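You operate a simulated robot arm through the tools that you are given. There is no shell and no other tool. Be economical: measure what you need, move in short steps, check, and stop when the job is done.

The job below is to be done with a simulated two-armed robot. You get a single attempt, and the scene is never put back.

JOB
Shut the keyboard drawer. Put the purple carton on the light rack top. Switch the green outlet switch on. Fetch the blue flash battery and set it on the blue plaque. Put the cedar block on the mending bench top away on the ledge before the pier. Pull the camera card hatch open. Do these in any order. Set down upright: purple carton, blue flash battery, cedar block.

It is judged by the outcome, as a careful person would: the job done as asked, and still so three seconds after it is handed in. It fails if anything else is knocked over, pushed out of place, dropped, spilled or broken.

ROBOT AND FRAMES
Two 6-joint arms with two-finger parallel grippers on one trunk, on a base that drives. Base frame: it is fixed to the floor where the robot stands at the start and does not move with it; the origin is under the middle of the robot, x ahead of it, y to its left, z up. Readings come in mm, degrees, newtons and seconds.
The left shoulder is at the start at [60, 187, 959], the right one opposite. With the tool pointing down near the work surface each hand reaches from about 280 to 640 mm from the robot's upright axis, wherever it stands, measured 20 degrees to its own side. Places, roughly: blue flash battery [-3500, -250, 1500]; blue plaque [-1750, -2250, 750]; camera card hatch [200, -300, 1800]; cedar block [1000, -3750, 1000]; green outlet switch [-3500, -300, 1100]; keyboard drawer [400, -300, 700]; ledge before the pier (44x19 cm) [2440, 1780, 780]; light rack top [-3900, -800, 800]; purple carton [-1250, -500, 750]. Payload 1.57 kg a hand.
The tool frame of a hand sits at the grasp point between the pads (the TCP): z along the fingers, y along the line on which they close. The tips reach 30 mm beyond it. The gripper opens to 110 mm. The fingers are 24 mm wide and 12 mm thick; the gripper's body (48 by 112 mm) begins 78 mm behind the TCP.
Orientation is that of the tool frame in the base frame, as a unit quaternion [w, x, y, z]. With the fingers straight down and closing along the base's y, the tool's x points along the base's -x, its y along +y and its z along -z.

CONTROLS
- The arms move only by the tool arm_command. It takes "left_targets", "right_targets" or both (then of equal length, played together; a hand with none holds still); each is text: rows parted by semicolons, each of 7 numbers parted by spaces: the shift along the tool's x, y, z in mm, then the turn, a rotation vector about the tool's x, y, z in degrees, then the finger opening in mm, from 0 to 110. In form: tx ty tz ax ay az fingers; .... A call has 1 to 12 rows; each row is the pose to reach, as a shift and turn from the pose commanded when the call began, along the tool's axes at that moment. A row lasts 0.2 s, in which the tool goes at most 50 mm and 8.6 degrees; a call with a longer step from one row to the next is refused whole, and so is a gripper value outside its range. Where a pose cannot be reached the arm comes as near as it can. A force on the tool above 40 N (or 10 N above the force at the start of the call, whichever is more), or a blocked arm, ends the call early, and 0.2 s more pass. Each finger travels about 153 mm/s and halts on what it meets, pressing with about 33 N; the grip force reading is that of the motor and also rises with nothing between the fingers. The clock runs only during rows and for 0.2 s after the last one: add rows that repeat a pose to give the fingers time. The reply holds the time, the measured pose of the TCP, the force on the tool along the base axes, the opening and the grip force, in the units named above and with some noise, with the torque about the TCP (base axes, N m) and any sound that the robot's microphone picked up, and new pictures: "views" is both (left out), scene, wrist or none (wrist: the cameras of the hands that moved).
- Cameras (640 x 400 px; columns grow to the right, rows downward): "scene" is now at [15.6, -55.5, 1564.6]; the picture's right is [-0.59, -0.81, 0.00], its down [-0.12, 0.09, -0.99] and it looks along [0.80, -0.58, -0.15] (base axes); focal length 214 px, centre (320, 200). "left" rides on the left gripper at [70, -16, -141] in its tool frame; the picture's right is [0.23, 0.97, 0.00], its down [-0.85, 0.20, -0.48] and it looks along [-0.47, 0.11, 0.88] (tool axes); focal length 222 px, centre (320, 200). "right" rides on the right gripper at [70, 16, -141] in its tool frame; the picture's right is [-0.23, 0.97, 0.00], its down [-0.86, -0.20, -0.48] and it looks along [-0.47, -0.11, 0.88] (tool axes); focal length 222 px, centre (320, 200). There is no depth. A picture from a camera that has moved, and an enlarged one, comes with that camera's place and axes in the base frame and with its lens.
- move_column(by): slides the trunk up (or, below 0, down) by that many mm; the arms and the scene camera ride with it, the base frame stays. It gives what a move gives, with no picture.
- steer(legs): drives the robot by 1 to 6 legs, each [ahead, left, turn to the left] in mm, mm and degrees, along the robot's own axes; the way and the turn of a leg run together, so that a leg with both is an arc; at most 1500 mm and 180 degrees a leg. The arms and the cameras ride along, it lands a little off, and it stops where it bumps. It gives what a move gives, and a new picture of the scene camera.
- pan_tilt(pan, tilt): turns the head with the scene camera to pan (to the left, within 86 degrees either way) and tilt (down, from -29 to 69), counted from straight ahead of the robot. It gives what a move gives, and a new picture of the scene camera.
- inspect(camera, box): a new picture of the part [left, top, right, bottom] of that camera's present view, enlarged. The clock stands still meanwhile.
- finish_job(): hands the job in; it is judged then, once.

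Go step by step. Nothing tells you exact positions but the pictures and the camera data: compare them with the known pose of the tool, close in by small moves and look again before you grip or let go. The budget is 165 turns and 260 pictures, counting those below and the enlarged ones. Unless the task says otherwise, let go and move clear before handing in.

The tools are called after ">>>" by a JSON object that holds its "fn" and its "kwargs". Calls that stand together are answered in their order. arm_command: Moves the arms, as the interface text tells. Its arguments: {"type":"object","properties":{"left_targets":{"type":"string"},"right_targets":{"type":"string"},"views":{"type":"string","enum":["both","scene","wrist","none"]}},"required":[]} The other tools are called the same way: move_column (by) slides the trunk up or down; steer (legs) drives the base; pan_tilt (pan, tilt) turns the head that bears the scene camera; inspect (camera, box) takes an enlarged picture of a part of a camera's view; finish_job () hands the job in.

At the start:

```text
time: 0.0
left_tool_pos: [467.7, -38.2, 1000.3]
left_ee_rot: [0.001, 0.0, 1.0, 0.0]
left_ft_force: [0.4, 0.1, -0.5]
left_torque: [0.0, 0.01, 0.04]
left_gripper_width: 110.0
left_gripper_force: 0.1
right_tool_pos: [225.3, -260.9, 999.7]
right_ee_rot: [0.0, 0.0, 1.0, 0.0]
right_ft_force: [-0.2, 0.0, -0.5]
right_torque: [0.02, -0.02, -0.06]
right_gripper_width: 110.0
right_gripper_force: 0.2
trunk travel left (down, up): [-587.0, 403.0]
robot x, y, heading: [-1.8, -0.5, -0.1]
head pan, tilt: [-36.2, 8.4]
```

scene: 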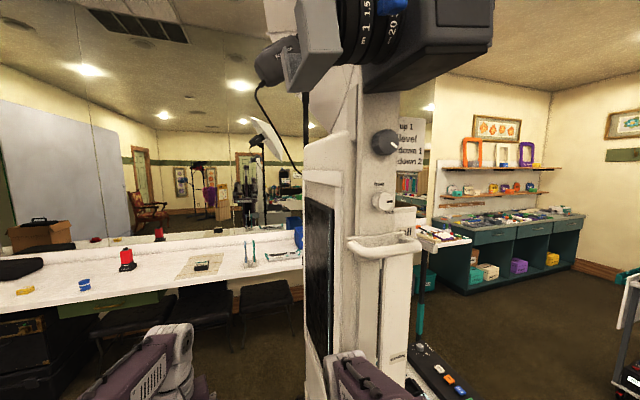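
right: 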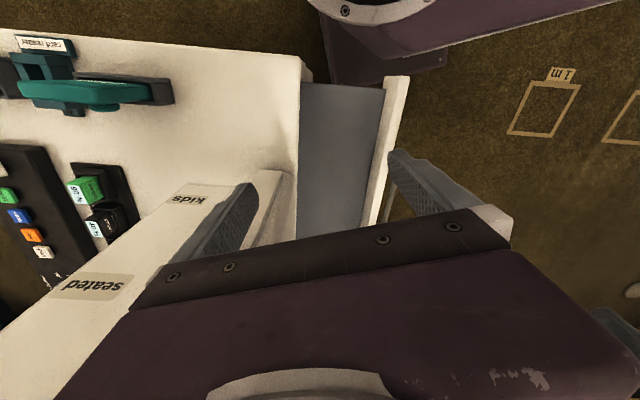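
left: 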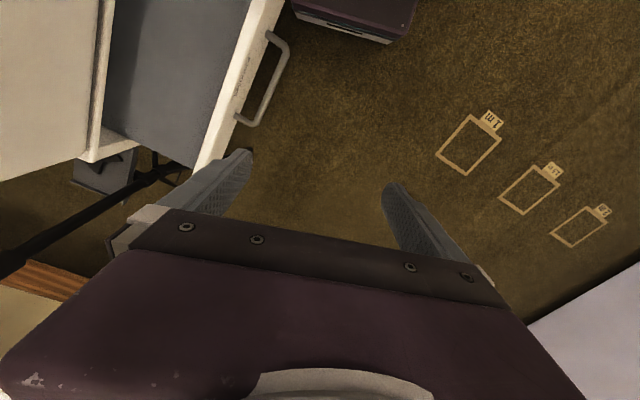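

The robot stands close to a camera stand with an open drawer; I'll look around to understand the surroundings first.

>>> {"fn": "pan_tilt", "kwargs": {"pan": -50, "tilt": 45}}

>>> {"fn": "pan_tilt", "kwargs": {"pan": -60, "tilt": -25}}

>>> {"fn": "pan_tilt", "kwargs": {"pan": 86, "tilt": 10}}

>>> {"fn": "pan_tilt", "kwargs": {"pan": -86, "tilt": 10}}

>>> {"fn": "pan_tilt", "kwargs": {"pan": 30, "tilt": 10}}

```text
time: 1.0
left_tool_pos: [467.5, -38.2, 999.6]
left_ee_rot: [0.001, 0.0, 1.0, 0.001]
left_ft_force: [-0.2, -0.5, -1.5]
left_torque: [0.01, 0.0, 0.02]
left_gripper_width: 110.1
left_gripper_force: 0.0
right_tool_pos: [224.2, -259.7, 1000.7]
right_ee_rot: [0.0, 0.0, 1.0, 0.0]
right_ft_force: [0.0, 0.7, 0.3]
right_torque: [0.02, -0.02, -0.02]
right_gripper_width: 110.1
right_gripper_force: 0.1
trunk travel left (down, up): [-587.0, 403.0]
robot x, y, heading: [-0.5, 2.1, 0.1]
head pan, tilt: [-50.0, 45.0]
camera scene: at [-6.8, -63.0, 1507.0], right [-0.77, -0.64, 0.0], down [-0.45, 0.54, -0.71], along [0.46, -0.54, -0.71], focal length 214 px, centre (320, 200)
```

scene: 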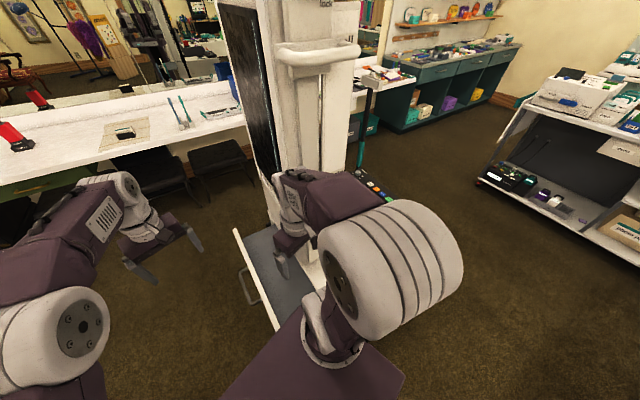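

```text
time: 2.4
left_tool_pos: [465.8, -38.2, 998.8]
left_ee_rot: [0.001, 0.001, 1.0, 0.0]
left_ft_force: [-0.3, -0.4, -0.1]
left_torque: [0.0, 0.0, 0.0]
left_gripper_width: 110.1
left_gripper_force: 0.1
right_tool_pos: [225.4, -260.0, 1000.3]
right_ee_rot: [0.0, 0.0, 1.0, 0.0]
right_ft_force: [0.7, 0.1, 0.0]
right_torque: [-0.01, -0.01, 0.0]
right_gripper_width: 110.0
right_gripper_force: 0.1
trunk travel left (down, up): [-587.0, 403.0]
robot x, y, heading: [0.1, 1.1, 0.1]
head pan, tilt: [-60.0, -25.0]
camera scene: at [-23.6, -62.2, 1613.6], right [-0.87, -0.5, 0.0], down [0.21, -0.37, -0.91], along [0.45, -0.79, 0.42], focal length 214 px, centre (320, 200)
```

scene: 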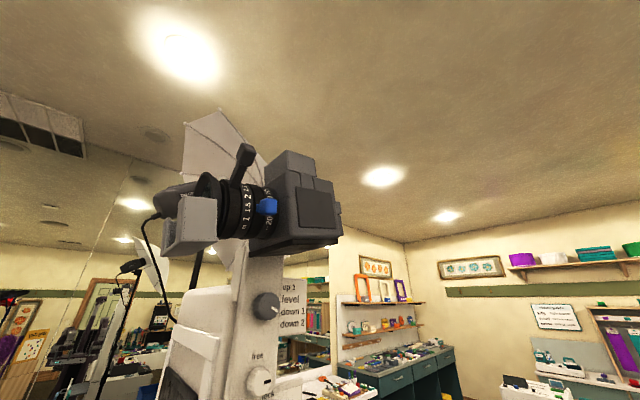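

```text
time: 4.7
left_tool_pos: [466.3, -38.6, 1000.4]
left_ee_rot: [0.001, 0.0, 1.0, 0.0]
left_ft_force: [-0.2, -0.7, -0.7]
left_torque: [0.0, 0.0, 0.01]
left_gripper_width: 110.2
left_gripper_force: 0.2
right_tool_pos: [224.5, -261.2, 999.9]
right_ee_rot: [0.0, 0.0, 1.0, 0.0]
right_ft_force: [-0.1, -0.4, -0.3]
right_torque: [-0.02, 0.03, -0.01]
right_gripper_width: 110.0
right_gripper_force: 0.0
trunk travel left (down, up): [-587.0, 403.0]
robot x, y, heading: [0.9, 1.4, -0.1]
head pan, tilt: [85.9, 10.0]
camera scene: at [-52.5, 92.1, 1561.9], right [1.0, -0.07, 0.0], down [-0.01, -0.17, -0.98], along [0.07, 0.98, -0.17], focal length 214 px, centre (320, 200)
```

scene: 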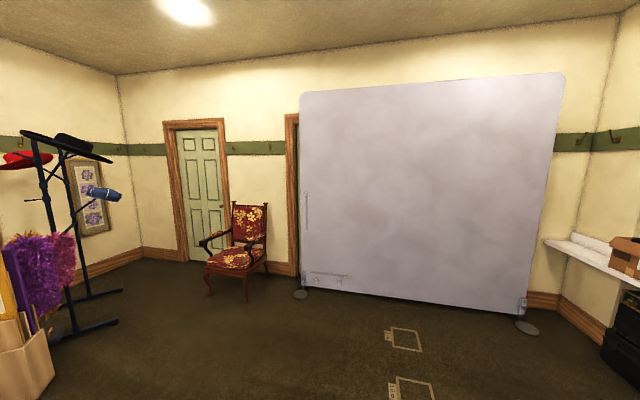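

```text
time: 7.3
left_tool_pos: [467.0, -37.1, 999.4]
left_ee_rot: [0.001, 0.0, 1.0, -0.001]
left_ft_force: [-0.8, 0.0, 0.3]
left_torque: [0.0, -0.03, 0.02]
left_gripper_width: 110.0
left_gripper_force: 0.1
right_tool_pos: [224.9, -261.4, 1000.6]
right_ee_rot: [0.0, 0.0, 1.0, 0.0]
right_ft_force: [1.3, 0.0, 0.5]
right_torque: [-0.01, 0.01, 0.0]
right_gripper_width: 110.1
right_gripper_force: 0.2
trunk travel left (down, up): [-587.0, 403.0]
robot x, y, heading: [0.2, -1.4, -0.2]
head pan, tilt: [-85.9, 10.0]
camera scene: at [-52.5, -93.4, 1561.9], right [-1.0, -0.07, 0.0], down [-0.01, 0.17, -0.98], along [0.07, -0.98, -0.17], focal length 214 px, centre (320, 200)
```

scene: 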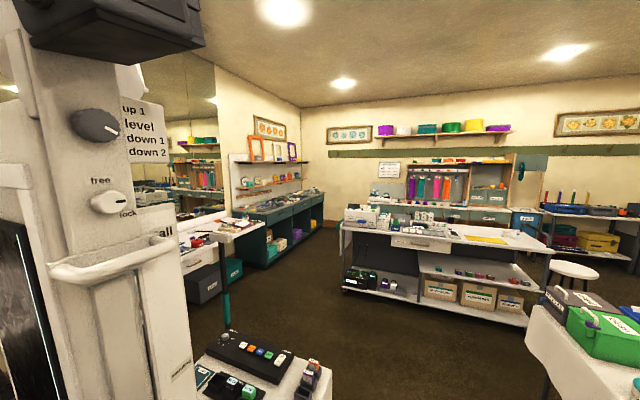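

```text
time: 9.3
left_tool_pos: [467.7, -38.9, 1000.3]
left_ee_rot: [0.0, 0.0, 1.0, 0.0]
left_ft_force: [-0.6, 0.1, 0.9]
left_torque: [0.01, 0.0, -0.04]
left_gripper_width: 110.2
left_gripper_force: 0.1
right_tool_pos: [224.4, -260.4, 1000.3]
right_ee_rot: [0.0, 0.0, 1.0, 0.0]
right_ft_force: [0.2, 0.0, 0.8]
right_torque: [0.01, 0.01, 0.03]
right_gripper_width: 110.0
right_gripper_force: 0.1
trunk travel left (down, up): [-587.0, 403.0]
robot x, y, heading: [0.1, 2.2, 0.3]
head pan, tilt: [30.0, 10.0]
camera scene: at [21.4, 45.8, 1561.9], right [0.5, -0.87, 0.0], down [-0.15, -0.09, -0.98], along [0.85, 0.49, -0.17], focal length 214 px, centre (320, 200)
```

scene: 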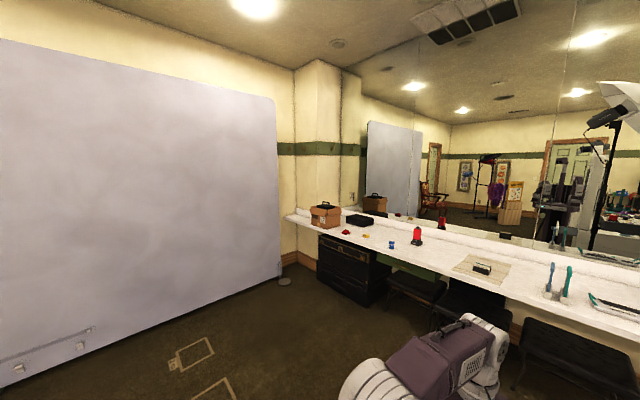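

The stand's drawer opens toward +y and the camera sits on top. I'll look at the camera closely for the hatch.

>>> {"fn": "pan_tilt", "kwargs": {"pan": -60, "tilt": -15}}

>>> {"fn": "inspect", "kwargs": {"camera": "scene", "box": [160, 130, 360, 400]}}

>>> {"fn": "steer", "kwargs": {"legs": [[-300, 0, 0]]}}

>>> {"fn": "pan_tilt", "kwargs": {"pan": -35, "tilt": 40}}

>>> {"fn": "pan_tilt", "kwargs": {"pan": -35, "tilt": -15}}

```text
time: 10.9
left_tool_pos: [467.4, -36.4, 999.8]
left_ee_rot: [0.001, 0.0, 1.0, 0.0]
left_ft_force: [0.6, 0.3, 0.0]
left_torque: [0.0, 0.0, 0.01]
left_gripper_width: 110.0
left_gripper_force: 0.0
right_tool_pos: [223.3, -260.0, 999.2]
right_ee_rot: [-0.001, -0.001, 1.0, -0.001]
right_ft_force: [-0.2, 0.4, 0.4]
right_torque: [-0.01, -0.01, -0.01]
right_gripper_width: 110.1
right_gripper_force: 0.0
trunk travel left (down, up): [-587.0, 403.0]
robot x, y, heading: [1.6, -2.3, 0.0]
head pan, tilt: [-60.0, -15.0]
camera scene: at [-18.8, -70.3, 1600.4], right [-0.87, -0.5, 0.0], down [0.13, -0.22, -0.97], along [0.48, -0.84, 0.26], focal length 214 px, centre (320, 200)
```

scene: 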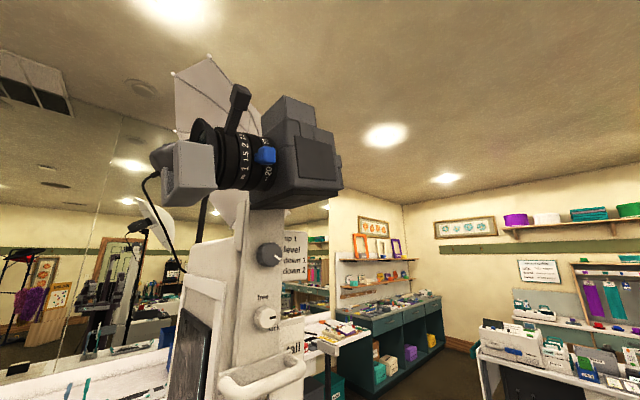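

```text
1.48 times, centred on (260, 265) of scene
camera zoom: at [-18.8, -70.3, 1600.4], right [-0.87, -0.5, 0.0], down [0.13, -0.22, -0.97], along [0.48, -0.84, 0.26], focal length 318 px, centre (409, 104)
```

zoom: 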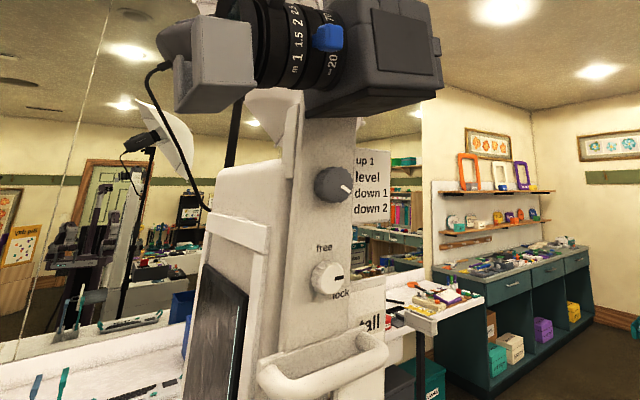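

```text
time: 13.0
left_tool_pos: [169.2, -38.3, 1000.8]
left_ee_rot: [0.001, -0.001, 1.0, 0.0]
left_ft_force: [0.3, 0.9, 0.5]
left_torque: [-0.06, -0.01, 0.01]
left_gripper_width: 109.8
left_gripper_force: 0.0
right_tool_pos: [-72.9, -259.8, 1000.1]
right_ee_rot: [0.0, -0.001, 1.0, 0.001]
right_ft_force: [-0.2, 0.0, -0.6]
right_torque: [0.0, -0.06, -0.01]
right_gripper_width: 110.3
right_gripper_force: 0.0
trunk travel left (down, up): [-587.0, 403.0]
robot x, y, heading: [-298.1, 1.1, 0.2]
head pan, tilt: [-60.0, -15.0]
camera scene: at [-317.3, -70.6, 1600.4], right [-0.87, -0.5, 0.0], down [0.13, -0.22, -0.97], along [0.48, -0.84, 0.26], focal length 214 px, centre (320, 200)
```

scene: 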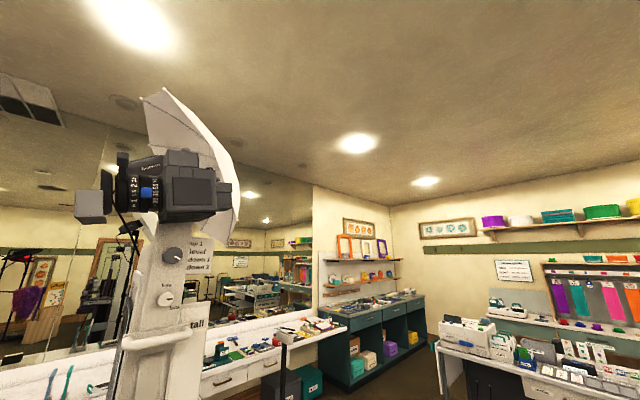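

```text
time: 14.2
left_tool_pos: [169.2, -37.6, 998.9]
left_ee_rot: [0.002, -0.001, 1.0, 0.0]
left_ft_force: [-0.4, 0.7, 0.0]
left_torque: [-0.02, 0.01, -0.01]
left_gripper_width: 110.1
left_gripper_force: 0.1
right_tool_pos: [-73.1, -260.3, 1000.0]
right_ee_rot: [0.0, -0.001, 1.0, -0.001]
right_ft_force: [0.6, 0.1, 0.0]
right_torque: [0.01, 0.04, -0.01]
right_gripper_width: 110.3
right_gripper_force: 0.1
trunk travel left (down, up): [-587.0, 403.0]
robot x, y, heading: [-297.7, -0.8, 0.1]
head pan, tilt: [-35.0, 40.0]
camera scene: at [-287.7, -49.7, 1514.3], right [-0.57, -0.82, 0.0], down [-0.53, 0.37, -0.77], along [0.63, -0.44, -0.64], focal length 214 px, centre (320, 200)
```

scene: 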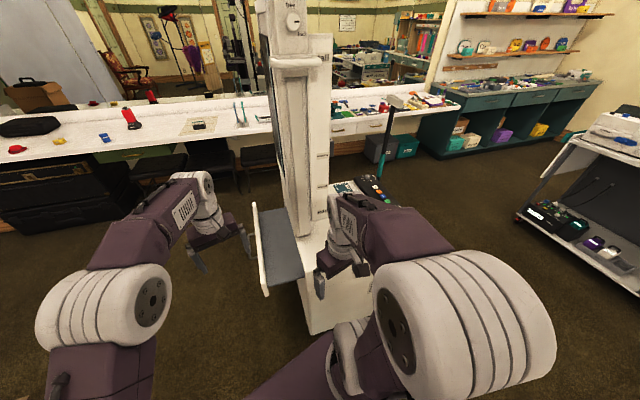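

```text
time: 15.5
left_tool_pos: [169.0, -36.8, 998.9]
left_ee_rot: [0.002, 0.0, 1.0, 0.0]
left_ft_force: [0.8, -0.8, -1.7]
left_torque: [0.0, 0.02, 0.03]
left_gripper_width: 110.0
left_gripper_force: 0.1
right_tool_pos: [-73.5, -260.5, 999.9]
right_ee_rot: [0.0, -0.001, 1.0, 0.0]
right_ft_force: [-0.8, 0.5, 0.1]
right_torque: [-0.01, -0.01, -0.01]
right_gripper_width: 110.0
right_gripper_force: 0.0
trunk travel left (down, up): [-587.0, 403.0]
robot x, y, heading: [-295.6, 0.3, 0.2]
head pan, tilt: [-35.0, -15.0]
camera scene: at [-291.4, -47.1, 1600.3], right [-0.57, -0.82, 0.0], down [0.21, -0.15, -0.97], along [0.79, -0.55, 0.26], focal length 214 px, centre (320, 200)
```

scene: 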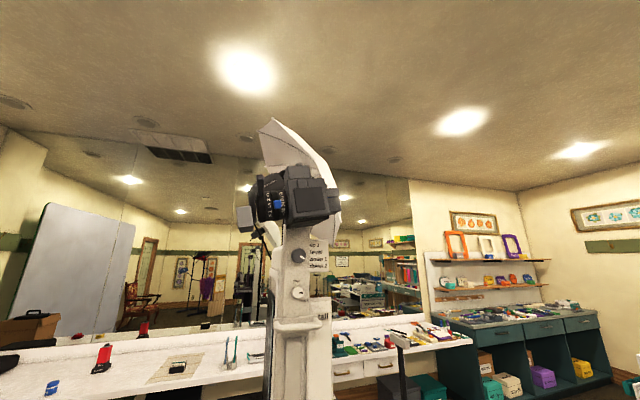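

>>> {"fn": "inspect", "kwargs": {"camera": "scene", "box": [230, 145, 360, 226]}}

>>> {"fn": "steer", "kwargs": {"legs": [[0, -450, 0]]}}

```text
4.92 times, centred on (295, 186) of scene
camera zoom: at [-291.4, -47.1, 1600.3], right [-0.57, -0.82, 0.0], down [0.21, -0.15, -0.97], along [0.79, -0.55, 0.26], focal length 1056 px, centre (443, 271)
```

zoom: 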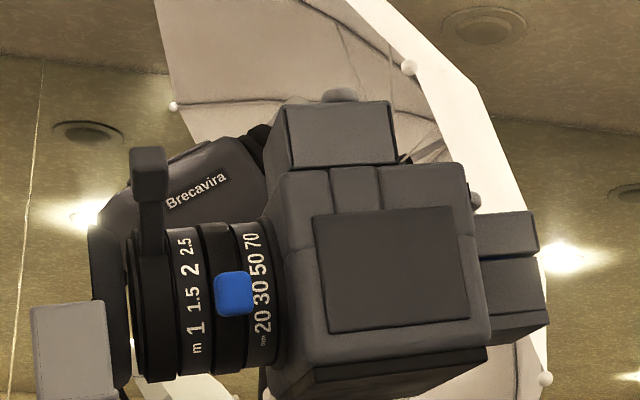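

```text
time: 18.2
left_tool_pos: [169.9, -488.6, 999.6]
left_ee_rot: [0.001, 0.001, 1.0, 0.0]
left_ft_force: [0.4, -0.2, -0.5]
left_torque: [0.05, 0.0, 0.0]
left_gripper_width: 109.9
left_gripper_force: 0.1
right_tool_pos: [-73.1, -710.2, 1000.2]
right_ee_rot: [-0.001, 0.0, 1.0, -0.001]
right_ft_force: [0.1, -0.8, 0.2]
right_torque: [-0.05, -0.04, 0.01]
right_gripper_width: 110.2
right_gripper_force: 0.1
trunk travel left (down, up): [-587.0, 403.0]
robot x, y, heading: [-295.7, -448.6, 0.1]
head pan, tilt: [-35.0, -15.0]
camera scene: at [-291.3, -497.2, 1600.4], right [-0.57, -0.82, 0.0], down [0.21, -0.15, -0.97], along [0.79, -0.55, 0.26], focal length 214 px, centre (320, 200)
```

scene: 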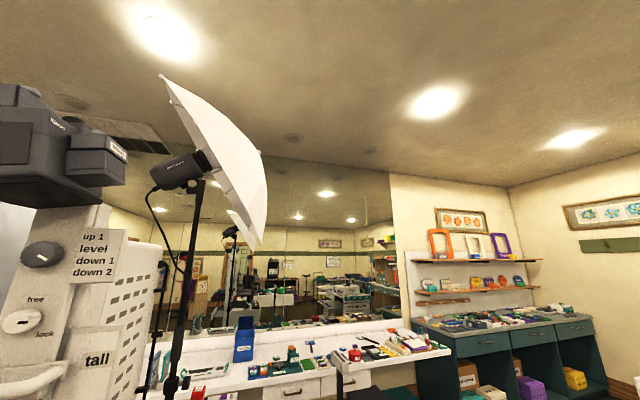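

>>> {"fn": "pan_tilt", "kwargs": {"pan": 10, "tilt": -15}}

>>> {"fn": "pan_tilt", "kwargs": {"pan": 10, "tilt": 40}}

```text
time: 19.3
left_tool_pos: [169.3, -488.5, 999.2]
left_ee_rot: [0.002, 0.0, 1.0, 0.0]
left_ft_force: [-0.3, -0.1, 0.0]
left_torque: [0.01, 0.02, 0.01]
left_gripper_width: 110.1
left_gripper_force: 0.1
right_tool_pos: [-73.9, -710.2, 1000.1]
right_ee_rot: [0.0, -0.001, 1.0, 0.001]
right_ft_force: [0.2, 1.8, -0.8]
right_torque: [0.02, 0.01, 0.0]
right_gripper_width: 109.8
right_gripper_force: 0.1
trunk travel left (down, up): [-587.0, 403.0]
robot x, y, heading: [-297.7, -450.8, -0.4]
head pan, tilt: [10.0, -15.0]
camera scene: at [-277.9, -437.2, 1600.4], right [0.17, -0.99, 0.0], down [0.25, 0.04, -0.97], along [0.95, 0.17, 0.26], focal length 214 px, centre (320, 200)
```

scene: 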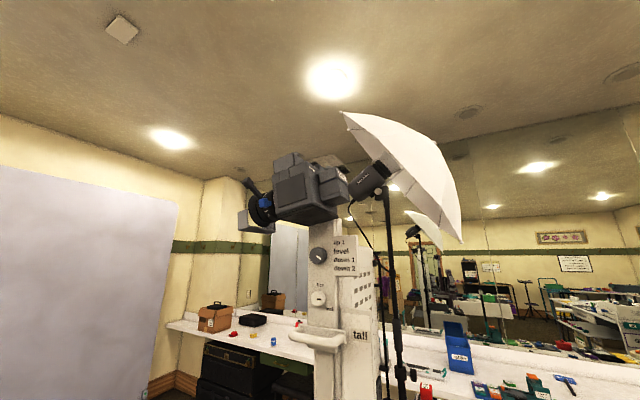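

```text
time: 20.5
left_tool_pos: [170.3, -488.7, 1000.1]
left_ee_rot: [0.0, 0.0, 1.0, 0.0]
left_ft_force: [0.2, -0.3, 0.0]
left_torque: [-0.02, -0.01, -0.02]
left_gripper_width: 110.1
left_gripper_force: 0.0
right_tool_pos: [-74.0, -710.1, 999.5]
right_ee_rot: [0.0, 0.0, 1.0, 0.0]
right_ft_force: [0.1, -0.4, -0.3]
right_torque: [-0.01, -0.02, 0.03]
right_gripper_width: 110.1
right_gripper_force: 0.0
trunk travel left (down, up): [-587.0, 403.0]
robot x, y, heading: [-297.4, -446.8, -0.2]
head pan, tilt: [10.0, 40.0]
camera scene: at [-273.4, -436.1, 1514.3], right [0.17, -0.98, 0.0], down [-0.63, -0.11, -0.77], along [0.76, 0.13, -0.64], focal length 214 px, centre (320, 200)
```

scene: 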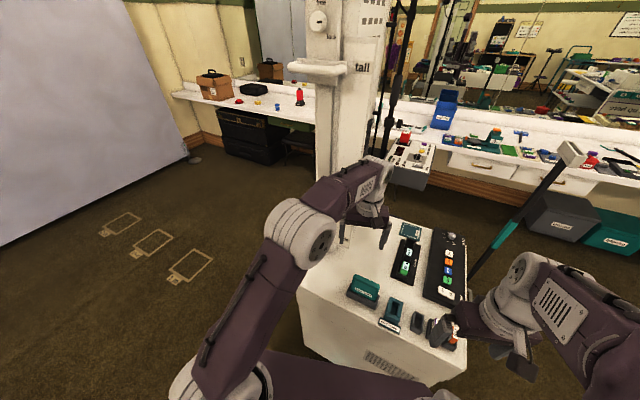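

>>> {"fn": "pan_tilt", "kwargs": {"pan": 10, "tilt": -15}}

>>> {"fn": "inspect", "kwargs": {"camera": "scene", "box": [230, 145, 360, 226]}}

```text
time: 21.8
left_tool_pos: [168.3, -488.6, 999.4]
left_ee_rot: [0.0, 0.0, 1.0, 0.0]
left_ft_force: [-0.5, 0.9, -1.0]
left_torque: [0.0, 0.04, 0.0]
left_gripper_width: 110.1
left_gripper_force: 0.1
right_tool_pos: [-73.0, -711.0, 999.4]
right_ee_rot: [0.0, 0.0, 1.0, 0.0]
right_ft_force: [0.1, -0.6, 0.2]
right_torque: [0.01, 0.04, 0.01]
right_gripper_width: 109.8
right_gripper_force: 0.0
trunk travel left (down, up): [-587.0, 403.0]
robot x, y, heading: [-301.2, -450.6, -0.0]
head pan, tilt: [10.0, -15.0]
camera scene: at [-277.9, -436.9, 1600.3], right [0.17, -0.98, 0.0], down [0.25, 0.04, -0.97], along [0.95, 0.17, 0.26], focal length 214 px, centre (320, 200)
```

scene: 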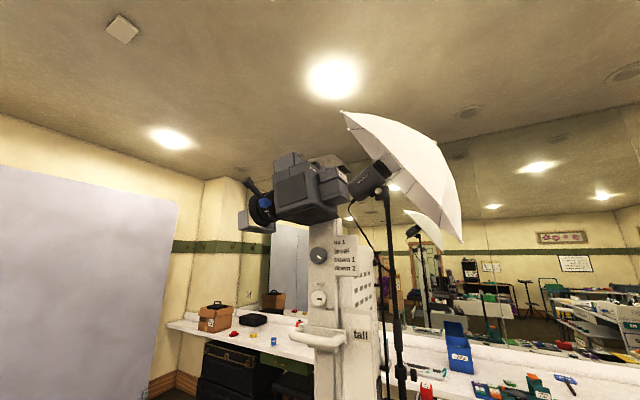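

```text
4.92 times, centred on (295, 186) of scene
camera zoom: at [-277.9, -436.9, 1600.3], right [0.17, -0.98, 0.0], down [0.25, 0.04, -0.97], along [0.95, 0.17, 0.26], focal length 1056 px, centre (443, 271)
```

zoom: 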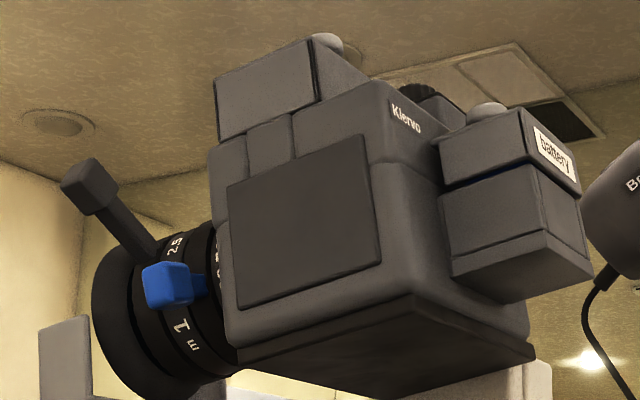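

The camera stand's panel side faces the robot; I'll go round to the drawer's front side, where I can also see the other side of the camera.

>>> {"fn": "steer", "kwargs": {"legs": [[0, 950, 0], [950, 0, 0], [0, 0, -114]]}}

>>> {"fn": "pan_tilt", "kwargs": {"pan": 0, "tilt": 30}}

>>> {"fn": "pan_tilt", "kwargs": {"pan": 0, "tilt": -15}}

```text
time: 36.1
left_tool_pos: [441.7, 76.6, 999.5]
left_ee_rot: [0.001, 0.838, 0.546, -0.002]
left_ft_force: [-0.1, 0.5, 0.0]
left_torque: [-0.01, -0.02, 0.02]
left_gripper_width: 110.2
left_gripper_force: 0.0
right_tool_pos: [337.5, 388.5, 1000.4]
right_ee_rot: [-0.001, 0.838, 0.545, 0.0]
right_ft_force: [-0.4, 1.2, 0.7]
right_torque: [0.0, 0.01, 0.01]
right_gripper_width: 110.2
right_gripper_force: 0.0
trunk travel left (down, up): [-587.0, 403.0]
robot x, y, heading: [666.7, 487.8, -114.0]
head pan, tilt: [10.0, -15.0]
camera scene: at [671.8, 463.6, 1600.5], right [-0.97, 0.24, 0.0], down [-0.06, -0.25, -0.97], along [-0.23, -0.94, 0.26], focal length 214 px, centre (320, 200)
```

scene: 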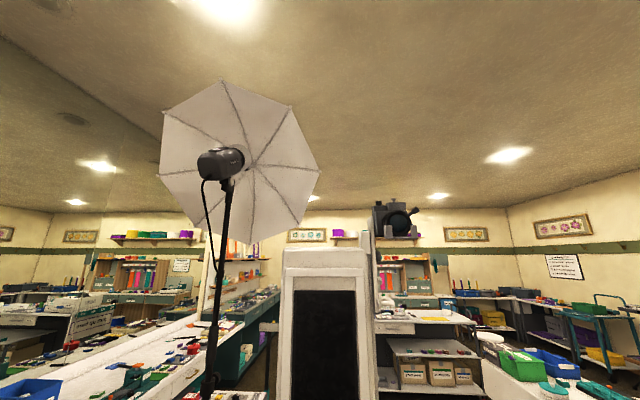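

```text
time: 37.2
left_tool_pos: [441.7, 76.4, 999.9]
left_ee_rot: [0.0, 0.838, 0.546, -0.001]
left_ft_force: [0.3, 0.6, -0.1]
left_torque: [-0.01, -0.01, -0.02]
left_gripper_width: 109.9
left_gripper_force: 0.0
right_tool_pos: [336.4, 387.8, 999.1]
right_ee_rot: [-0.001, 0.838, 0.546, 0.0]
right_ft_force: [-1.4, 0.1, 0.2]
right_torque: [0.0, 0.0, 0.0]
right_gripper_width: 109.9
right_gripper_force: 0.0
trunk travel left (down, up): [-587.0, 403.0]
robot x, y, heading: [666.9, 491.6, -113.8]
head pan, tilt: [0.0, 30.0]
camera scene: at [654.5, 459.1, 1529.8], right [-0.91, 0.4, 0.0], down [0.2, 0.46, -0.87], along [-0.35, -0.79, -0.5], focal length 214 px, centre (320, 200)
```

scene: 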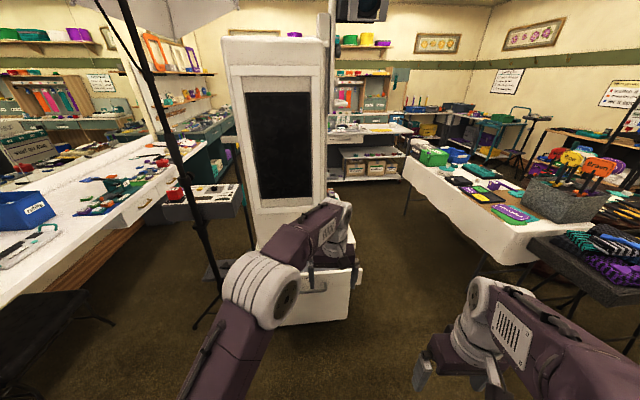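

```text
time: 38.3
left_tool_pos: [442.4, 75.6, 1000.1]
left_ee_rot: [0.0, 0.838, 0.546, -0.001]
left_ft_force: [-0.6, -0.4, 0.8]
left_torque: [-0.01, -0.04, 0.01]
left_gripper_width: 109.9
left_gripper_force: 0.1
right_tool_pos: [337.1, 387.9, 1000.2]
right_ee_rot: [-0.002, 0.839, 0.545, 0.0]
right_ft_force: [0.0, 1.4, -0.8]
right_torque: [0.02, 0.01, -0.03]
right_gripper_width: 110.1
right_gripper_force: 0.1
trunk travel left (down, up): [-587.0, 403.0]
robot x, y, heading: [667.4, 486.9, -113.9]
head pan, tilt: [0.0, -15.0]
camera scene: at [658.5, 468.1, 1600.4], right [-0.91, 0.4, 0.0], down [-0.1, -0.23, -0.97], along [-0.39, -0.88, 0.26], focal length 214 px, centre (320, 200)
```

scene: 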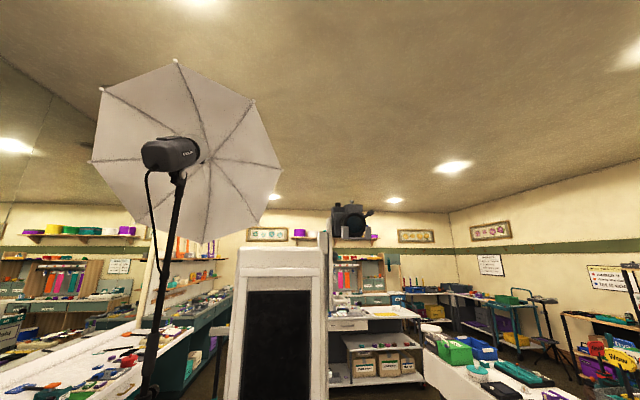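

>>> {"fn": "pan_tilt", "kwargs": {"pan": 0, "tilt": 50}}

>>> {"fn": "inspect", "kwargs": {"camera": "left", "box": [0, 0, 640, 400]}}

```text
time: 39.7
left_tool_pos: [442.6, 75.8, 999.1]
left_ee_rot: [0.001, 0.838, 0.546, -0.001]
left_ft_force: [0.4, 0.0, 1.0]
left_torque: [0.02, 0.0, -0.01]
left_gripper_width: 109.7
left_gripper_force: 0.0
right_tool_pos: [337.6, 389.1, 999.0]
right_ee_rot: [-0.002, 0.838, 0.545, 0.001]
right_ft_force: [-0.2, 1.0, -0.4]
right_torque: [-0.01, 0.01, -0.02]
right_gripper_width: 110.0
right_gripper_force: 0.2
trunk travel left (down, up): [-587.0, 403.0]
robot x, y, heading: [665.2, 492.1, -114.0]
head pan, tilt: [0.0, 50.0]
camera scene: at [659.9, 471.4, 1500.2], right [-0.91, 0.4, 0.0], down [0.31, 0.7, -0.64], along [-0.26, -0.59, -0.77], focal length 214 px, centre (320, 200)
```

scene: 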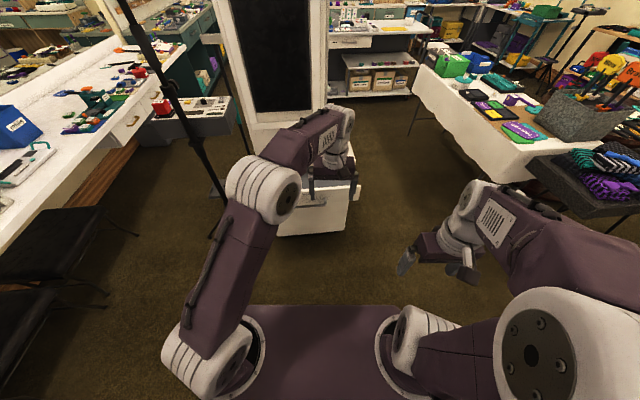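

```text
1.00 times, centred on (320, 200) of left (not enlarged: the box is as wide or as high as the picture)
camera zoom: at [454.6, 148.0, 1141.0], right [0.98, -0.19, 0.0], down [-0.16, -0.86, 0.48], along [-0.09, -0.47, -0.88], focal length 222 px, centre (320, 200)
```

zoom: 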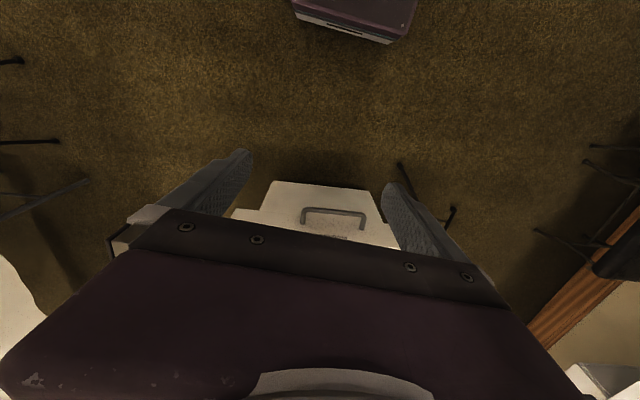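

The drawer front with its handle is squarely ahead, about 680 mm. I'll close and lower the left hand before it, then drive nearer.

>>> {"fn": "arm_command", "kwargs": {"left_targets": "0 10 50 0 0 0 60; 0 20 100 0 0 0 0; 0 30 150 0 0 0 0; 0 40 200 0 0 0 0; 0 50 250 0 0 0 0; 0 60 300 0 0 0 0; 0 60 310 0 0 0 0", "views": "none"}}

>>> {"fn": "steer", "kwargs": {"legs": [[120, 0, 0]]}}

>>> {"fn": "inspect", "kwargs": {"camera": "left", "box": [0, 0, 640, 400]}}

```text
refused: row 1 steps farther than a row can; nothing moved
```

```text
time: 40.9
left_tool_pos: [392.6, -34.3, 1000.1]
left_ee_rot: [0.001, 0.837, 0.547, 0.0]
left_ft_force: [-0.4, 0.3, 0.5]
left_torque: [0.01, 0.0, 0.04]
left_gripper_width: 110.0
left_gripper_force: 0.1
right_tool_pos: [287.1, 278.6, 1000.8]
right_ee_rot: [0.0, 0.838, 0.546, 0.0]
right_ft_force: [1.1, 0.6, -0.2]
right_torque: [0.03, 0.01, 0.03]
right_gripper_width: 110.3
right_gripper_force: 0.0
trunk travel left (down, up): [-587.0, 403.0]
robot x, y, heading: [617.3, 378.2, -113.8]
head pan, tilt: [0.0, 50.0]
camera scene: at [610.7, 362.8, 1500.1], right [-0.91, 0.4, 0.0], down [0.31, 0.7, -0.64], along [-0.26, -0.59, -0.77], focal length 214 px, centre (320, 200)
```

scene: 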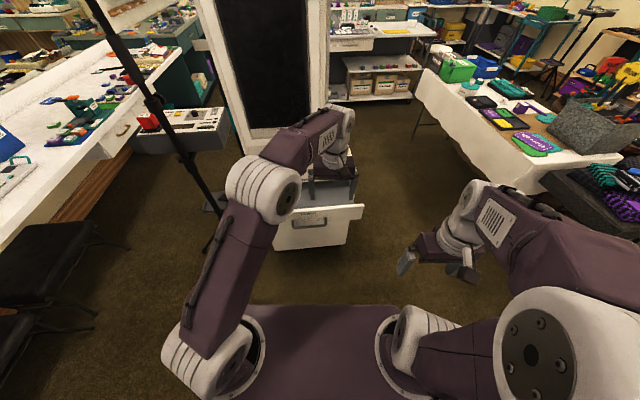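

```text
1.00 times, centred on (320, 200) of left (not enlarged: the box is as wide or as high as the picture)
camera zoom: at [405.5, 39.0, 1141.3], right [0.98, -0.19, 0.0], down [-0.16, -0.86, 0.48], along [-0.09, -0.47, -0.88], focal length 222 px, centre (320, 200)
```

zoom: 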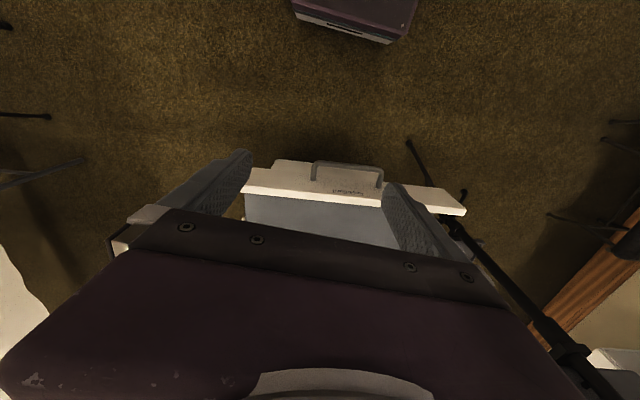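

Handle triangulates to (431,-142,676), 84 mm ahead of the hand. Lower the hand to that height and shift left, fingers closed.

>>> {"fn": "arm_command", "kwargs": {"left_targets": "0 10 40 0 0 0 60; 0 20 80 0 0 0 0; 0 30 120 0 0 0 0; 0 40 160 0 0 0 0; 0 50 200 0 0 0 0; 0 60 240 0 0 0 0; 0 70 280 0 0 0 0; 0 75 315 0 0 0 0; 0 75 315 0 0 0 0"}}

```text
time: 42.9
left_tool_pos: [462.4, -63.6, 684.8]
left_ee_rot: [0.0, 0.837, 0.547, -0.001]
left_ft_force: [0.7, -0.7, -0.3]
left_torque: [0.01, -0.01, -0.01]
left_gripper_width: 0.0
left_gripper_force: 20.9
right_tool_pos: [288.5, 280.8, 999.7]
right_ee_rot: [-0.001, 0.838, 0.545, -0.001]
right_ft_force: [-1.5, -0.6, -0.6]
right_torque: [0.03, 0.02, 0.01]
right_gripper_width: 110.1
right_gripper_force: 0.1
trunk travel left (down, up): [-587.0, 403.0]
robot x, y, heading: [615.1, 375.9, -113.8]
head pan, tilt: [0.0, 50.0]
camera scene: at [610.6, 363.4, 1500.1], right [-0.91, 0.4, 0.0], down [0.31, 0.7, -0.64], along [-0.26, -0.59, -0.77], focal length 214 px, centre (320, 200)
camera left: at [474.3, 8.5, 825.6], right [0.98, -0.19, 0.0], down [-0.16, -0.86, 0.48], along [-0.09, -0.47, -0.88], focal length 222 px, centre (320, 200)
```

scene: 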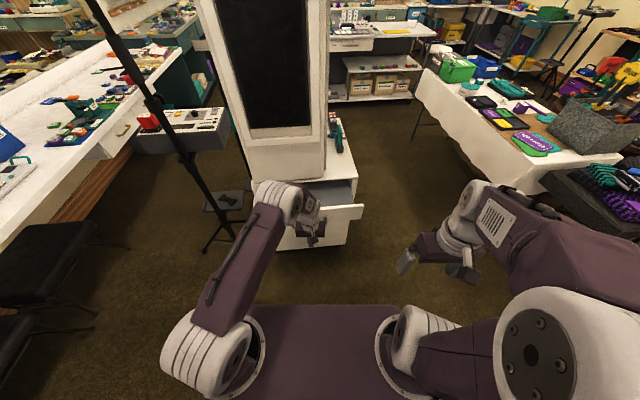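
left: 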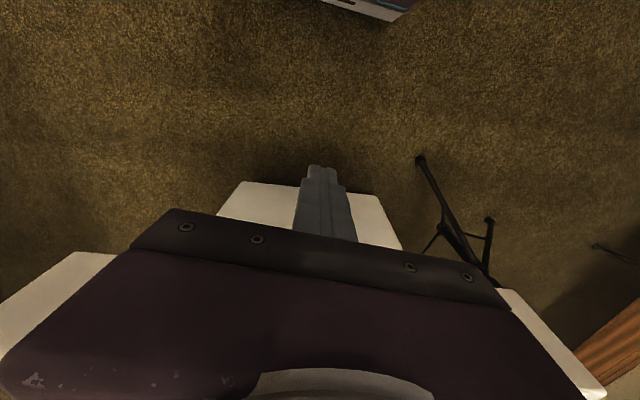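

Now push forward with the left hand.

>>> {"fn": "arm_command", "kwargs": {"left_targets": "-40 0 0 0 0 0 0; -70 0 0 0 0 0 0; -95 0 0 0 0 0 0; -120 0 0 0 0 0 0; -145 0 0 0 0 0 0; -170 0 0 0 0 0 0; -195 0 0 0 0 0 0; -195 0 0 0 0 0 0", "views": "scene"}}

```text
time: 44.7
left_tool_pos: [432.2, -162.3, 698.4]
left_ee_rot: [0.001, 0.838, 0.546, -0.001]
left_ft_force: [0.3, 1.9, -0.1]
left_torque: [0.02, -0.04, -0.03]
left_gripper_width: 0.0
left_gripper_force: 21.7
left hand out of reach, approached as far as the arm can: row 4, 5, 6, 7, 8
right_tool_pos: [288.3, 279.4, 1000.7]
right_ee_rot: [0.0, 0.838, 0.545, 0.0]
right_ft_force: [0.0, 0.0, -0.3]
right_torque: [0.0, 0.01, -0.03]
right_gripper_width: 110.4
right_gripper_force: 0.0
trunk travel left (down, up): [-587.0, 403.0]
robot x, y, heading: [619.3, 377.8, -114.0]
head pan, tilt: [0.0, 50.0]
camera scene: at [610.5, 363.2, 1500.1], right [-0.91, 0.4, 0.0], down [0.31, 0.7, -0.64], along [-0.26, -0.59, -0.77], focal length 214 px, centre (320, 200)
```

scene: 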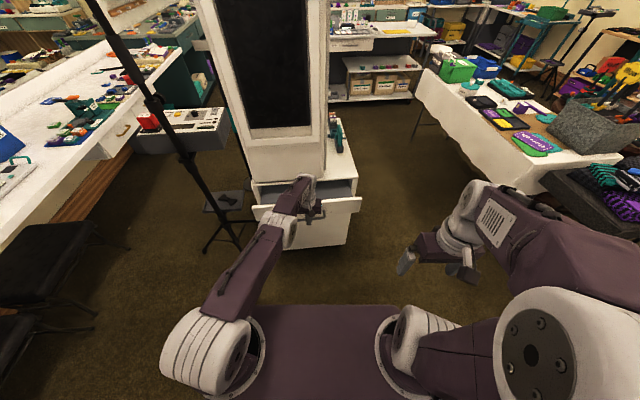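

>>> {"fn": "arm_command", "kwargs": {"left_targets": "40 0 0 0 0 0 0; 80 0 0 0 0 0 0; 125 0 0 0 0 0 0; 125 0 0 0 0 0 0", "views": "none"}}

>>> {"fn": "steer", "kwargs": {"legs": [[120, 0, 0]]}}

```text
time: 45.7
left_tool_pos: [481.9, -48.1, 697.5]
left_ee_rot: [0.001, 0.838, 0.546, -0.001]
left_ft_force: [0.3, 0.0, -0.1]
left_torque: [0.01, 0.0, 0.0]
left_gripper_width: 0.0
left_gripper_force: 21.1
right_tool_pos: [287.3, 277.7, 999.4]
right_ee_rot: [0.0, 0.838, 0.546, 0.0]
right_ft_force: [0.2, 0.2, -0.7]
right_torque: [0.0, 0.02, 0.03]
right_gripper_width: 110.0
right_gripper_force: 0.1
trunk travel left (down, up): [-587.0, 403.0]
robot x, y, heading: [620.4, 377.3, -113.8]
head pan, tilt: [0.0, 50.0]
```

```text
time: 47.0
left_tool_pos: [435.5, -157.3, 698.0]
left_ee_rot: [0.0, 0.838, 0.545, -0.001]
left_ft_force: [0.3, 0.6, -0.1]
left_torque: [0.0, -0.01, -0.01]
left_gripper_width: 0.1
left_gripper_force: 21.1
right_tool_pos: [239.3, 170.2, 999.5]
right_ee_rot: [-0.001, 0.838, 0.546, 0.0]
right_ft_force: [-0.6, 0.2, -0.3]
right_torque: [0.01, -0.02, -0.01]
right_gripper_width: 110.2
right_gripper_force: 0.1
trunk travel left (down, up): [-587.0, 403.0]
robot x, y, heading: [568.4, 270.0, -114.0]
head pan, tilt: [0.0, 50.0]
camera scene: at [561.8, 253.2, 1500.1], right [-0.91, 0.4, 0.0], down [0.31, 0.7, -0.64], along [-0.26, -0.59, -0.77], focal length 214 px, centre (320, 200)
```

scene: 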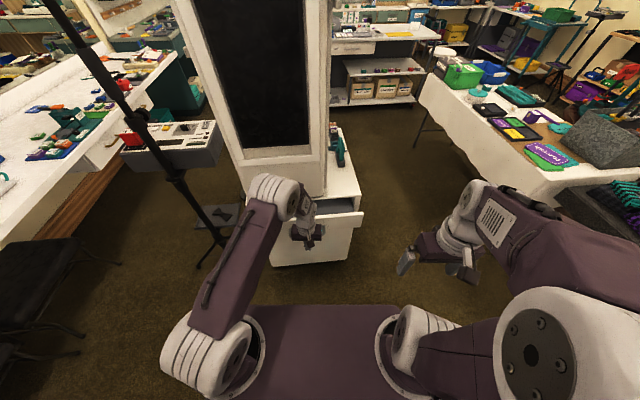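

>>> {"fn": "arm_command", "kwargs": {"left_targets": "-25 0 5 0 0 0 0; -50 0 5 0 0 0 0; -75 0 5 0 0 0 0; -100 0 5 0 0 0 0; -120 0 5 0 0 0 0; -140 0 5 0 0 0 0", "views": "scene"}}

```text
time: 48.4
left_tool_pos: [386.6, -272.5, 694.8]
left_ee_rot: [0.0, 0.839, 0.545, 0.001]
left_ft_force: [1.0, 9.2, -3.2]
left_torque: [0.16, -0.02, 0.04]
left_gripper_width: 0.0
left_gripper_force: 21.3
left hand out of reach, approached as far as the arm can: row 6
right_tool_pos: [240.0, 171.8, 999.4]
right_ee_rot: [0.001, 0.838, 0.545, 0.0]
right_ft_force: [-0.2, -0.1, 0.0]
right_torque: [-0.01, 0.01, -0.03]
right_gripper_width: 109.9
right_gripper_force: 0.1
trunk travel left (down, up): [-587.0, 403.0]
robot x, y, heading: [571.9, 267.8, -113.7]
head pan, tilt: [0.0, 50.0]
camera scene: at [561.8, 254.9, 1500.0], right [-0.91, 0.41, 0.0], down [0.31, 0.7, -0.64], along [-0.26, -0.59, -0.77], focal length 214 px, centre (320, 200)
```

scene: 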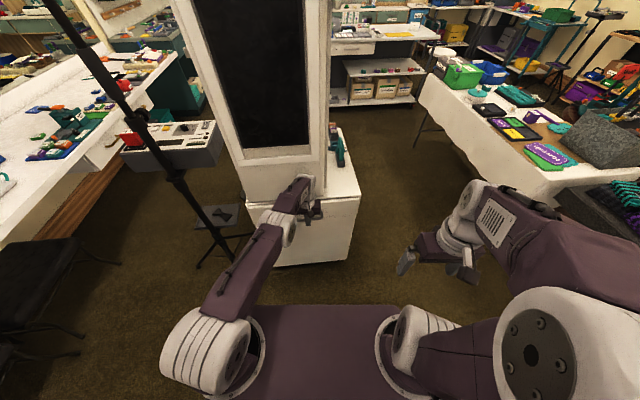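

Nearly shut; I'll back the hand off slightly, drive 60 mm nearer, and push to the stop.

>>> {"fn": "arm_command", "kwargs": {"left_targets": "40 0 0 0 0 0 0; 80 0 0 0 0 0 0; 80 0 0 0 0 0 0", "views": "none"}}

>>> {"fn": "steer", "kwargs": {"legs": [[60, 0, 0]]}}

>>> {"fn": "arm_command", "kwargs": {"left_targets": "-20 0 0 0 0 0 0; -30 0 0 0 0 0 0; -40 0 0 0 0 0 0; -50 0 0 0 0 0 0; -60 0 0 0 0 0 0; -70 0 0 0 0 0 0; -80 0 0 0 0 0 0", "views": "scene"}}

```text
time: 48.7
left_tool_pos: [384.8, -270.6, 699.4]
left_ee_rot: [0.004, 0.837, 0.547, -0.011]
left_ft_force: [-0.8, 0.1, 0.3]
left_torque: [0.01, 0.01, -0.02]
left_gripper_width: 0.0
left_gripper_force: 20.9
right_tool_pos: [238.7, 169.8, 999.9]
right_ee_rot: [-0.001, 0.837, 0.547, -0.001]
right_ft_force: [1.7, -0.9, -0.3]
right_torque: [-0.01, 0.02, -0.02]
right_gripper_width: 110.1
right_gripper_force: 0.0
trunk travel left (down, up): [-587.0, 403.0]
robot x, y, heading: [570.5, 267.4, -113.9]
head pan, tilt: [0.0, 50.0]
stopped in row 1 (left hand): the force on the tool passed its limit at 68 N (the readings are from after the stop); the commanded pose is now the measured one
```

```text
time: 49.5
left_tool_pos: [384.1, -271.6, 693.3]
left_ee_rot: [-0.007, 0.837, 0.546, 0.009]
left_ft_force: [1.9, 8.6, 1.8]
left_torque: [0.09, -0.14, 0.02]
left_gripper_width: 0.0
left_gripper_force: 21.4
right_tool_pos: [232.6, 156.6, 1000.3]
right_ee_rot: [0.0, 0.838, 0.546, -0.001]
right_ft_force: [0.1, -0.3, -0.7]
right_torque: [-0.01, -0.03, -0.03]
right_gripper_width: 110.0
right_gripper_force: 0.0
trunk travel left (down, up): [-587.0, 403.0]
robot x, y, heading: [564.6, 255.8, -114.0]
head pan, tilt: [0.0, 50.0]
stopped in leg 1: the force on the tool passed its limit at 64 N (the readings are from after the stop); the commanded pose is now the measured one
camera scene: at [556.0, 240.6, 1500.1], right [-0.91, 0.4, 0.0], down [0.31, 0.7, -0.64], along [-0.26, -0.59, -0.77], focal length 214 px, centre (320, 200)
```

scene: 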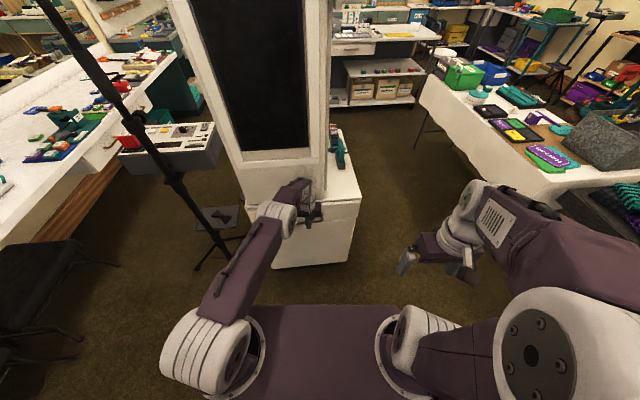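

```text
time: 49.8
left_tool_pos: [383.5, -270.5, 692.1]
left_ee_rot: [-0.012, 0.837, 0.546, 0.02]
left_ft_force: [3.3, 8.4, 0.0]
left_torque: [-0.69, 0.25, 0.03]
left_gripper_width: 0.0
left_gripper_force: 21.7
left hand out of reach, approached as far as the arm can: row 1
right_tool_pos: [232.7, 157.4, 999.8]
right_ee_rot: [-0.001, 0.837, 0.546, 0.0]
right_ft_force: [-0.6, 0.4, 0.5]
right_torque: [0.06, 0.02, 0.04]
right_gripper_width: 110.0
right_gripper_force: 0.1
trunk travel left (down, up): [-587.0, 403.0]
robot x, y, heading: [560.6, 259.0, -113.7]
head pan, tilt: [0.0, 50.0]
stopped in row 1 (left hand): the force on the tool passed its limit at 53 N (the readings are from after the stop); the commanded pose is now the measured one
camera scene: at [556.2, 240.5, 1500.2], right [-0.91, 0.4, 0.0], down [0.31, 0.7, -0.64], along [-0.26, -0.59, -0.77], focal length 214 px, centre (320, 200)
```

scene: 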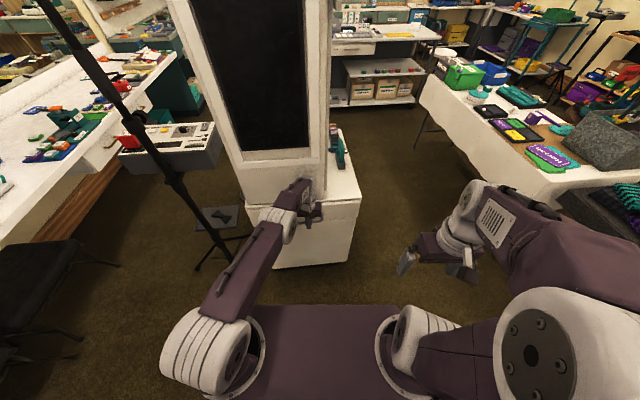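

>>> {"fn": "inspect", "kwargs": {"camera": "left", "box": [0, 0, 640, 400]}}

>>> {"fn": "inspect", "kwargs": {"camera": "scene", "box": [220, 150, 380, 280]}}

```text
1.00 times, centred on (320, 200) of left (not enlarged: the box is as wide or as high as the picture)
camera zoom: at [393.2, -205.8, 836.4], right [0.98, -0.18, 0.01], down [-0.17, -0.88, 0.44], along [-0.07, -0.43, -0.9], focal length 222 px, centre (320, 200)
```

zoom: 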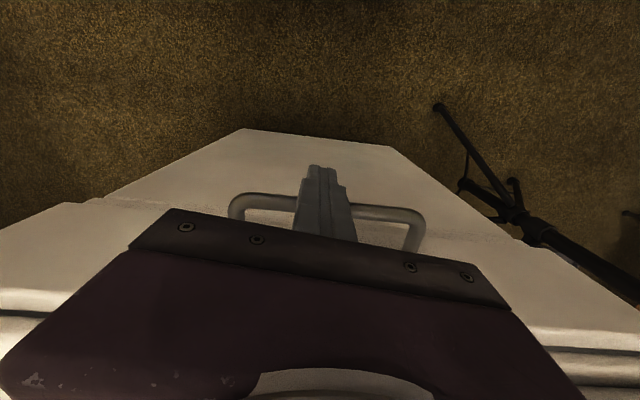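

```text
3.08 times, centred on (300, 215) of scene
camera zoom: at [556.2, 240.5, 1500.2], right [-0.91, 0.4, 0.0], down [0.31, 0.7, -0.64], along [-0.26, -0.59, -0.77], focal length 660 px, centre (382, 154)
```

zoom: 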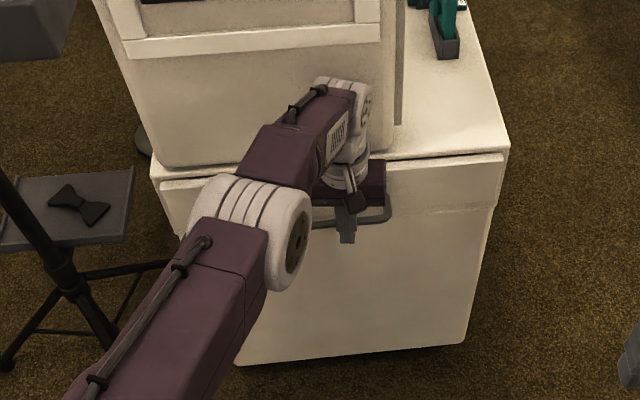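

The drawer looks flush. I'll back away by driving and check.

>>> {"fn": "steer", "kwargs": {"legs": [[-300, 0, 0]]}}

>>> {"fn": "inspect", "kwargs": {"camera": "left", "box": [0, 0, 640, 400]}}

>>> {"fn": "inspect", "kwargs": {"camera": "scene", "box": [200, 100, 400, 260]}}

```text
time: 51.8
left_tool_pos: [507.1, -0.7, 690.9]
left_ee_rot: [-0.011, 0.837, 0.547, 0.017]
left_ft_force: [-0.3, -0.4, 0.6]
left_torque: [0.02, -0.01, 0.02]
left_gripper_width: 0.0
left_gripper_force: 21.3
right_tool_pos: [356.0, 429.3, 1000.4]
right_ee_rot: [-0.002, 0.838, 0.546, 0.0]
right_ft_force: [-0.2, 1.2, -0.2]
right_torque: [-0.01, 0.04, 0.01]
right_gripper_width: 110.1
right_gripper_force: 0.1
trunk travel left (down, up): [-587.0, 403.0]
robot x, y, heading: [683.4, 530.1, -113.8]
head pan, tilt: [0.0, 50.0]
camera scene: at [679.0, 510.9, 1500.2], right [-0.91, 0.4, 0.0], down [0.31, 0.7, -0.64], along [-0.26, -0.59, -0.77], focal length 214 px, centre (320, 200)
```

scene: 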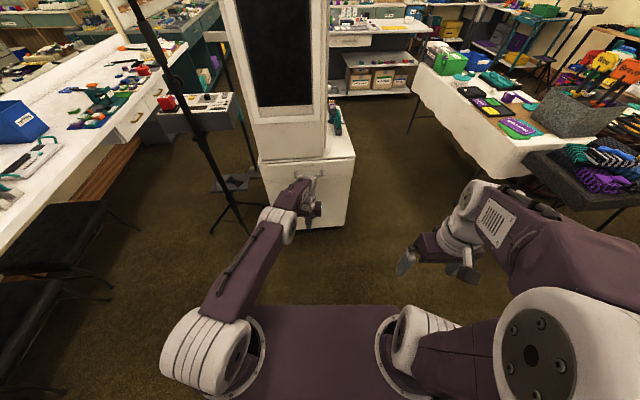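

```text
1.00 times, centred on (320, 200) of left (not enlarged: the box is as wide or as high as the picture)
camera zoom: at [516.1, 65.1, 835.4], right [0.98, -0.18, 0.01], down [-0.17, -0.88, 0.44], along [-0.07, -0.44, -0.9], focal length 222 px, centre (320, 200)
```

zoom: 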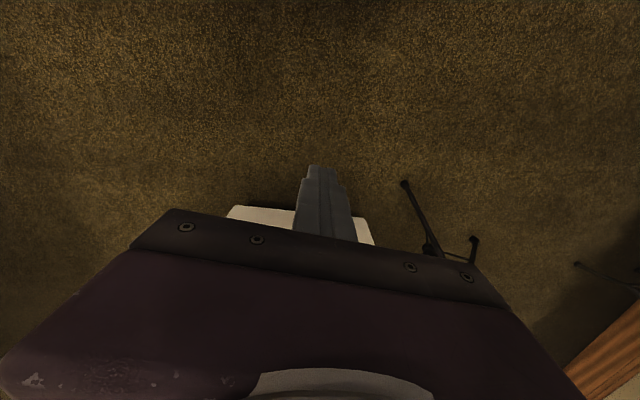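

```text
2.50 times, centred on (300, 180) of scene
camera zoom: at [679.0, 510.9, 1500.2], right [-0.91, 0.4, 0.0], down [0.31, 0.7, -0.64], along [-0.26, -0.59, -0.77], focal length 536 px, centre (370, 250)
```

zoom: 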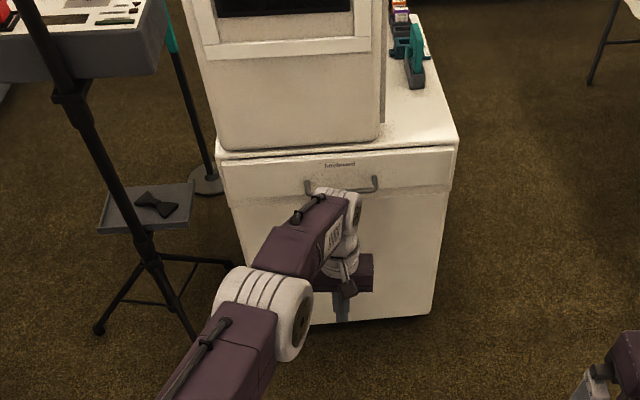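

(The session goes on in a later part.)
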